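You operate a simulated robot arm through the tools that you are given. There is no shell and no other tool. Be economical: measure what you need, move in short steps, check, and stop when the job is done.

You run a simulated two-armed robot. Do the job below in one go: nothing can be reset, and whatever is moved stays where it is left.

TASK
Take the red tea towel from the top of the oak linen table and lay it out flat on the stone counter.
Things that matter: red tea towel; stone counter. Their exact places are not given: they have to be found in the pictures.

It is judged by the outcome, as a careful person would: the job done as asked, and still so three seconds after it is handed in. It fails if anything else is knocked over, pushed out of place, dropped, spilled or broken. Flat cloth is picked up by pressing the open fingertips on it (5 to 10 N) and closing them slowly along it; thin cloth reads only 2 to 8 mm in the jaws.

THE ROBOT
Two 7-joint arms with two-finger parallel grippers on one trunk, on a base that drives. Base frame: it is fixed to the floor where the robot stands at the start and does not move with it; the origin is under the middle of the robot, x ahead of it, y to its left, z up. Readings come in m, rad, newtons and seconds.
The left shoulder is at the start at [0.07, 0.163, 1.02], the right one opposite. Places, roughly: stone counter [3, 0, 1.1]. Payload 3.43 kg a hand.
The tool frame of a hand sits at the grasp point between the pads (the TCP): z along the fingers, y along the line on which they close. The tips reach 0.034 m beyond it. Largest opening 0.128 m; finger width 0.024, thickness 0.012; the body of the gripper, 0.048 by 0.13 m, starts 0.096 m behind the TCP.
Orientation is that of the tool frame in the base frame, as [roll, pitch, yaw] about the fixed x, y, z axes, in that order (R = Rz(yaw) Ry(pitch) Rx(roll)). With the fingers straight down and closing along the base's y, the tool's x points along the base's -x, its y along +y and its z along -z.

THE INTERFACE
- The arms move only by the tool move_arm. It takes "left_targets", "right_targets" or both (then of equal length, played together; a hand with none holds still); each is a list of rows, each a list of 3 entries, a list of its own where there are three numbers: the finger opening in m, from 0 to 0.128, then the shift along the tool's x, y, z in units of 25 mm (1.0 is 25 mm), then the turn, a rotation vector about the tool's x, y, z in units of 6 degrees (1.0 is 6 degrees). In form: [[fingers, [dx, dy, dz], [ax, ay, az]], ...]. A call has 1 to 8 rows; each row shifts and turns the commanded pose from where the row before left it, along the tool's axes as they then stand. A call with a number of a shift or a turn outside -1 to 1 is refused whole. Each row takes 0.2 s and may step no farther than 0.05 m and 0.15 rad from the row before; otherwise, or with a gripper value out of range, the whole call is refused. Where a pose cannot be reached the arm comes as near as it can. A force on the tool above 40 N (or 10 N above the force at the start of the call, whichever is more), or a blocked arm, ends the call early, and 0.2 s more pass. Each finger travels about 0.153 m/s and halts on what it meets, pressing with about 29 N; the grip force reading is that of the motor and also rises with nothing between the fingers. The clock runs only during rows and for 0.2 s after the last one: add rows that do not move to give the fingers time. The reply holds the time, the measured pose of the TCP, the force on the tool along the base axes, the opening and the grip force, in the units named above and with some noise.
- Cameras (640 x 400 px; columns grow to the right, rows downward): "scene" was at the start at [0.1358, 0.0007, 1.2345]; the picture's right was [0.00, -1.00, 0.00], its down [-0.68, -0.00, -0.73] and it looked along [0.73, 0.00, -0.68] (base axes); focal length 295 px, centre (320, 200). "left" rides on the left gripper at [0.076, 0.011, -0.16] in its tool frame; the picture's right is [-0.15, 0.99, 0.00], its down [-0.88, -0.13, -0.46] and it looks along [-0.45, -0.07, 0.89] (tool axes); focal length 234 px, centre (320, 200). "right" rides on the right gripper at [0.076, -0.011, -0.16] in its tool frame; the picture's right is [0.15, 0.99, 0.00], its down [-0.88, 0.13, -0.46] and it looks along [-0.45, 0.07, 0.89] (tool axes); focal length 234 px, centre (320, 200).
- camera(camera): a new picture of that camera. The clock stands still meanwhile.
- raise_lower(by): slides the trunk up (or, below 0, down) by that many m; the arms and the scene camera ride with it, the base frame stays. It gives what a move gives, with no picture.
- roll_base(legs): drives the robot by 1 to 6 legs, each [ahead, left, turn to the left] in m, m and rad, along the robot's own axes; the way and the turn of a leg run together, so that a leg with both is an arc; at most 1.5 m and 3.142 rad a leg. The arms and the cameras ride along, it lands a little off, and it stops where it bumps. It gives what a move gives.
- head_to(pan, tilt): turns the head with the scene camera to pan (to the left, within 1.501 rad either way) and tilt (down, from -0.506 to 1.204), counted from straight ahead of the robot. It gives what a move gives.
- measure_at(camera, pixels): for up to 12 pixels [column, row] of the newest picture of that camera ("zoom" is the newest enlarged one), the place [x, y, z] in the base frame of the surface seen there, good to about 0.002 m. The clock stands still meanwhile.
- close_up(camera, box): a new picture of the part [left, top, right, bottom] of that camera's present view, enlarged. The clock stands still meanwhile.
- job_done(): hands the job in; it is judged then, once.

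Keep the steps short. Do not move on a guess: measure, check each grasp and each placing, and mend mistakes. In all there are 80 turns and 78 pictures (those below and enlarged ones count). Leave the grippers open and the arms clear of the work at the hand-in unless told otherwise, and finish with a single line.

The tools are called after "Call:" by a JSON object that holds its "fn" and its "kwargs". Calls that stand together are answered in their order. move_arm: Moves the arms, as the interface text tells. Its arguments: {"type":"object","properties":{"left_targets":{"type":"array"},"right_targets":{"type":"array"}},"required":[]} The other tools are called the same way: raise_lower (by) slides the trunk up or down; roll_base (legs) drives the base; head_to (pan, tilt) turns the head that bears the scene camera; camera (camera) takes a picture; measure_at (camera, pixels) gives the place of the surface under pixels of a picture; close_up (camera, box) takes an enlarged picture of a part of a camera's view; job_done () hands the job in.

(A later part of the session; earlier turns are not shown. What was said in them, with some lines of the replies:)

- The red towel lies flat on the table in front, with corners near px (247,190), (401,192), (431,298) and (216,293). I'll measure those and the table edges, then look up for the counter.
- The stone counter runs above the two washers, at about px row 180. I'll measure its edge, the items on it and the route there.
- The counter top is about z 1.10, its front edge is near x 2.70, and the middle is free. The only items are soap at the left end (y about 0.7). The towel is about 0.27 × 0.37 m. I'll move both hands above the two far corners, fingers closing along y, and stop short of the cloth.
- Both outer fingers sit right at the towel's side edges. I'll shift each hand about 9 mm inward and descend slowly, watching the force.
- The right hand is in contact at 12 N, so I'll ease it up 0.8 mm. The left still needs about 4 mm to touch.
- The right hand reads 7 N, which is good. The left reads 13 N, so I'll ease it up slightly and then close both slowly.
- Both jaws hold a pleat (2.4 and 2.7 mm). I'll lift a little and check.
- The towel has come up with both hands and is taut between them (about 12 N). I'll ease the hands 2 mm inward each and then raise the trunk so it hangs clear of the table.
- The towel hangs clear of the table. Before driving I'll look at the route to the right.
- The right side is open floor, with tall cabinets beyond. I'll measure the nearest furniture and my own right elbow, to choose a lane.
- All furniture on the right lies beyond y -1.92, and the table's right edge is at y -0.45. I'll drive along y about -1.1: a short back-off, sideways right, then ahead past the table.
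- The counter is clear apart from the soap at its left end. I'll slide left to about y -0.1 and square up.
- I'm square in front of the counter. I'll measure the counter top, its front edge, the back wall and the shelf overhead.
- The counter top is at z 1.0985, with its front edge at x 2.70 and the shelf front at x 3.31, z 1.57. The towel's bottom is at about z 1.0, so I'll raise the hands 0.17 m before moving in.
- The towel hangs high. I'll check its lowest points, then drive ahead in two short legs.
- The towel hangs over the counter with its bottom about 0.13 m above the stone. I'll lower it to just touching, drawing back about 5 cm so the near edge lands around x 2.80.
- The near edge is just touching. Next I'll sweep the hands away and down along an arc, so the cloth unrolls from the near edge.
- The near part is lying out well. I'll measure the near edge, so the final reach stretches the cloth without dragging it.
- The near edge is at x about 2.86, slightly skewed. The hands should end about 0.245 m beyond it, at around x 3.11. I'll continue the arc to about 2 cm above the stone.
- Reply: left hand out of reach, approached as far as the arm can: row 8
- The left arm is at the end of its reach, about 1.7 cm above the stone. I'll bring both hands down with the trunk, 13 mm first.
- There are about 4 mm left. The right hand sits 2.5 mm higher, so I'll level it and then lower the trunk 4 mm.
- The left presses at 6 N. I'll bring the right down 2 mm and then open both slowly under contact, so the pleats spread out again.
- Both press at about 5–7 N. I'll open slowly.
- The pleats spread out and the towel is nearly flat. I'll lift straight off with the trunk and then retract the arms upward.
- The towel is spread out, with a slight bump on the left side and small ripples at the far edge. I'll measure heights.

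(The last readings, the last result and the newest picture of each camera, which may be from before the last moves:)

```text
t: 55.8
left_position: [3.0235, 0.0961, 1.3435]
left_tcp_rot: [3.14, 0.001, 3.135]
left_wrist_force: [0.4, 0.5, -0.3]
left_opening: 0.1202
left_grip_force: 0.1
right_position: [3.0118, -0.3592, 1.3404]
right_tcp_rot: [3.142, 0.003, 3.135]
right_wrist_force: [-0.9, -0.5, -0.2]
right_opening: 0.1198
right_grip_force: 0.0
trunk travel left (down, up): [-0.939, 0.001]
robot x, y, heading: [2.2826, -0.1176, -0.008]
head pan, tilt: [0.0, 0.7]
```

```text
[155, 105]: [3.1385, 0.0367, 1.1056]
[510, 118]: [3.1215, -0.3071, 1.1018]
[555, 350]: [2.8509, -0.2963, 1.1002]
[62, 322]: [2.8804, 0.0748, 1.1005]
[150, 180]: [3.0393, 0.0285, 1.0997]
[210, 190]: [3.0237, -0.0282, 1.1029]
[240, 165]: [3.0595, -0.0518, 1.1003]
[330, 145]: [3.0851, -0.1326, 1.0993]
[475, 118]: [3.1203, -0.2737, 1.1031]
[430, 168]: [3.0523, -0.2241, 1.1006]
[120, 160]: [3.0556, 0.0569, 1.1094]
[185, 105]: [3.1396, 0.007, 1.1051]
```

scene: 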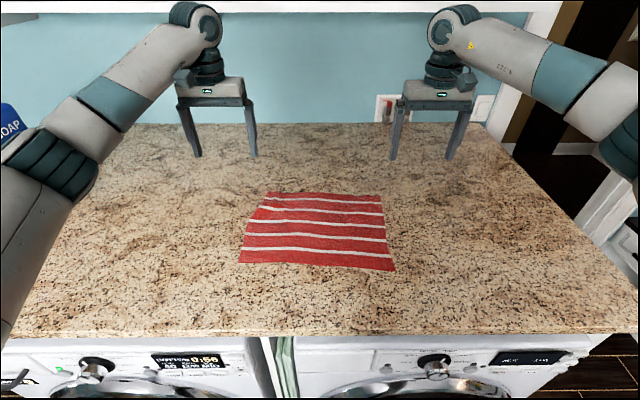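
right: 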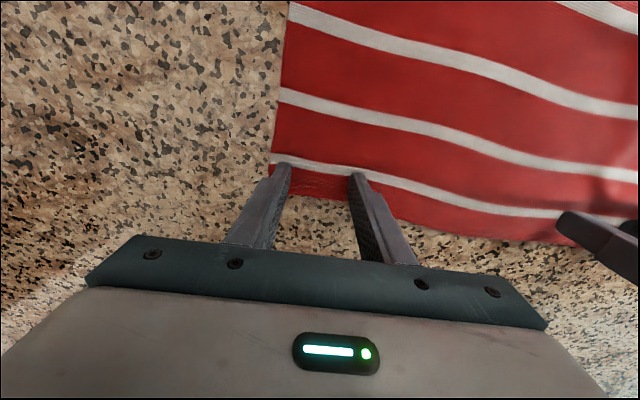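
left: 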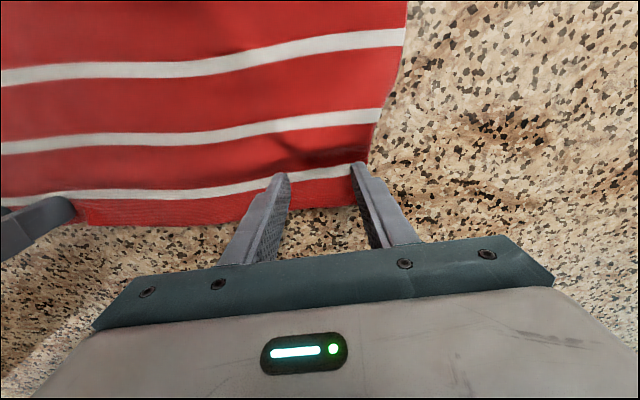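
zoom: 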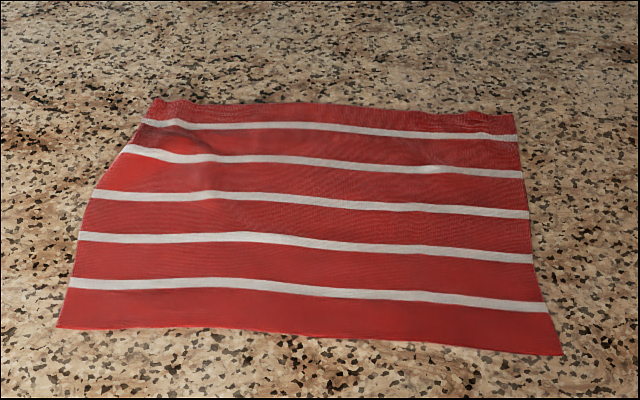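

Everything lies within about 1 cm of the stone, and it spans about 0.35–0.37 by 0.26–0.27 m, essentially full size. I'll check the far-left corner with the left hand camera for any fold.

Call:
{"fn": "camera", "kwargs": {"camera": "left"}}

Call:
{"fn": "camera", "kwargs": {"camera": "right"}}

```text
49 pictures are left
```

left: 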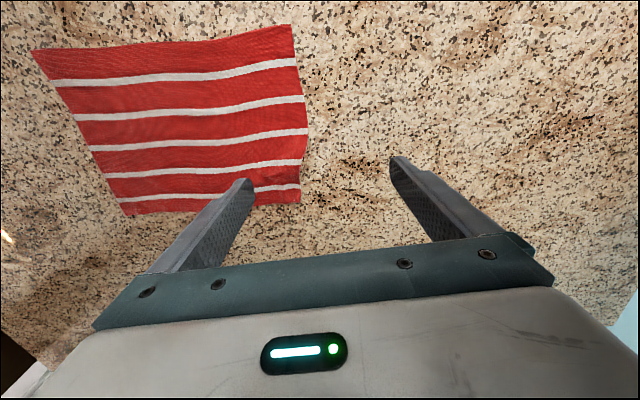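

```text
48 pictures are left
```

right: 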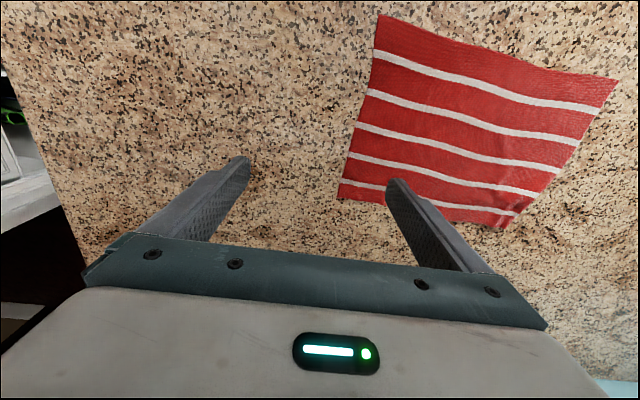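

Both views show all four corners out, no folds and only faint ripples. I'll back the robot away so the arms are clear, then take a last check.

Call:
{"fn": "roll_base", "kwargs": {"legs": [[-0.4, 0, 0]]}}

Call:
{"fn": "camera", "kwargs": {"camera": "scene"}}

```text
t: 58.4
left_position: [2.6187, 0.1053, 1.3408]
left_tcp_rot: [3.141, 0.0, -3.141]
left_wrist_force: [0.1, -0.3, -1.0]
left_opening: 0.1199
left_grip_force: 0.1
right_position: [2.6096, -0.3514, 1.3368]
right_tcp_rot: [-3.14, -0.002, -3.141]
right_wrist_force: [-1.1, 0.3, -0.3]
right_opening: 0.1203
right_grip_force: 0.0
trunk travel left (down, up): [-0.939, 0.001]
robot x, y, heading: [1.8813, -0.1157, -0.003]
head pan, tilt: [0.0, 0.7]
```

```text
47 pictures are left
```

scene: 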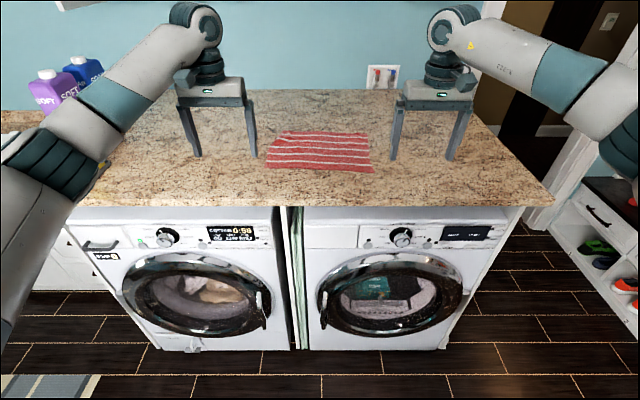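

The towel lies flat on the counter, nothing else was disturbed, and the grippers are open and clear. I'm handing the job in.

Call:
{"fn": "job_done", "kwargs": {}}

```text
The job is handed in.
```

The red tea towel is laid out flat on the stone counter, with only faint ripples (under about 1 cm) on its left side and far edge.
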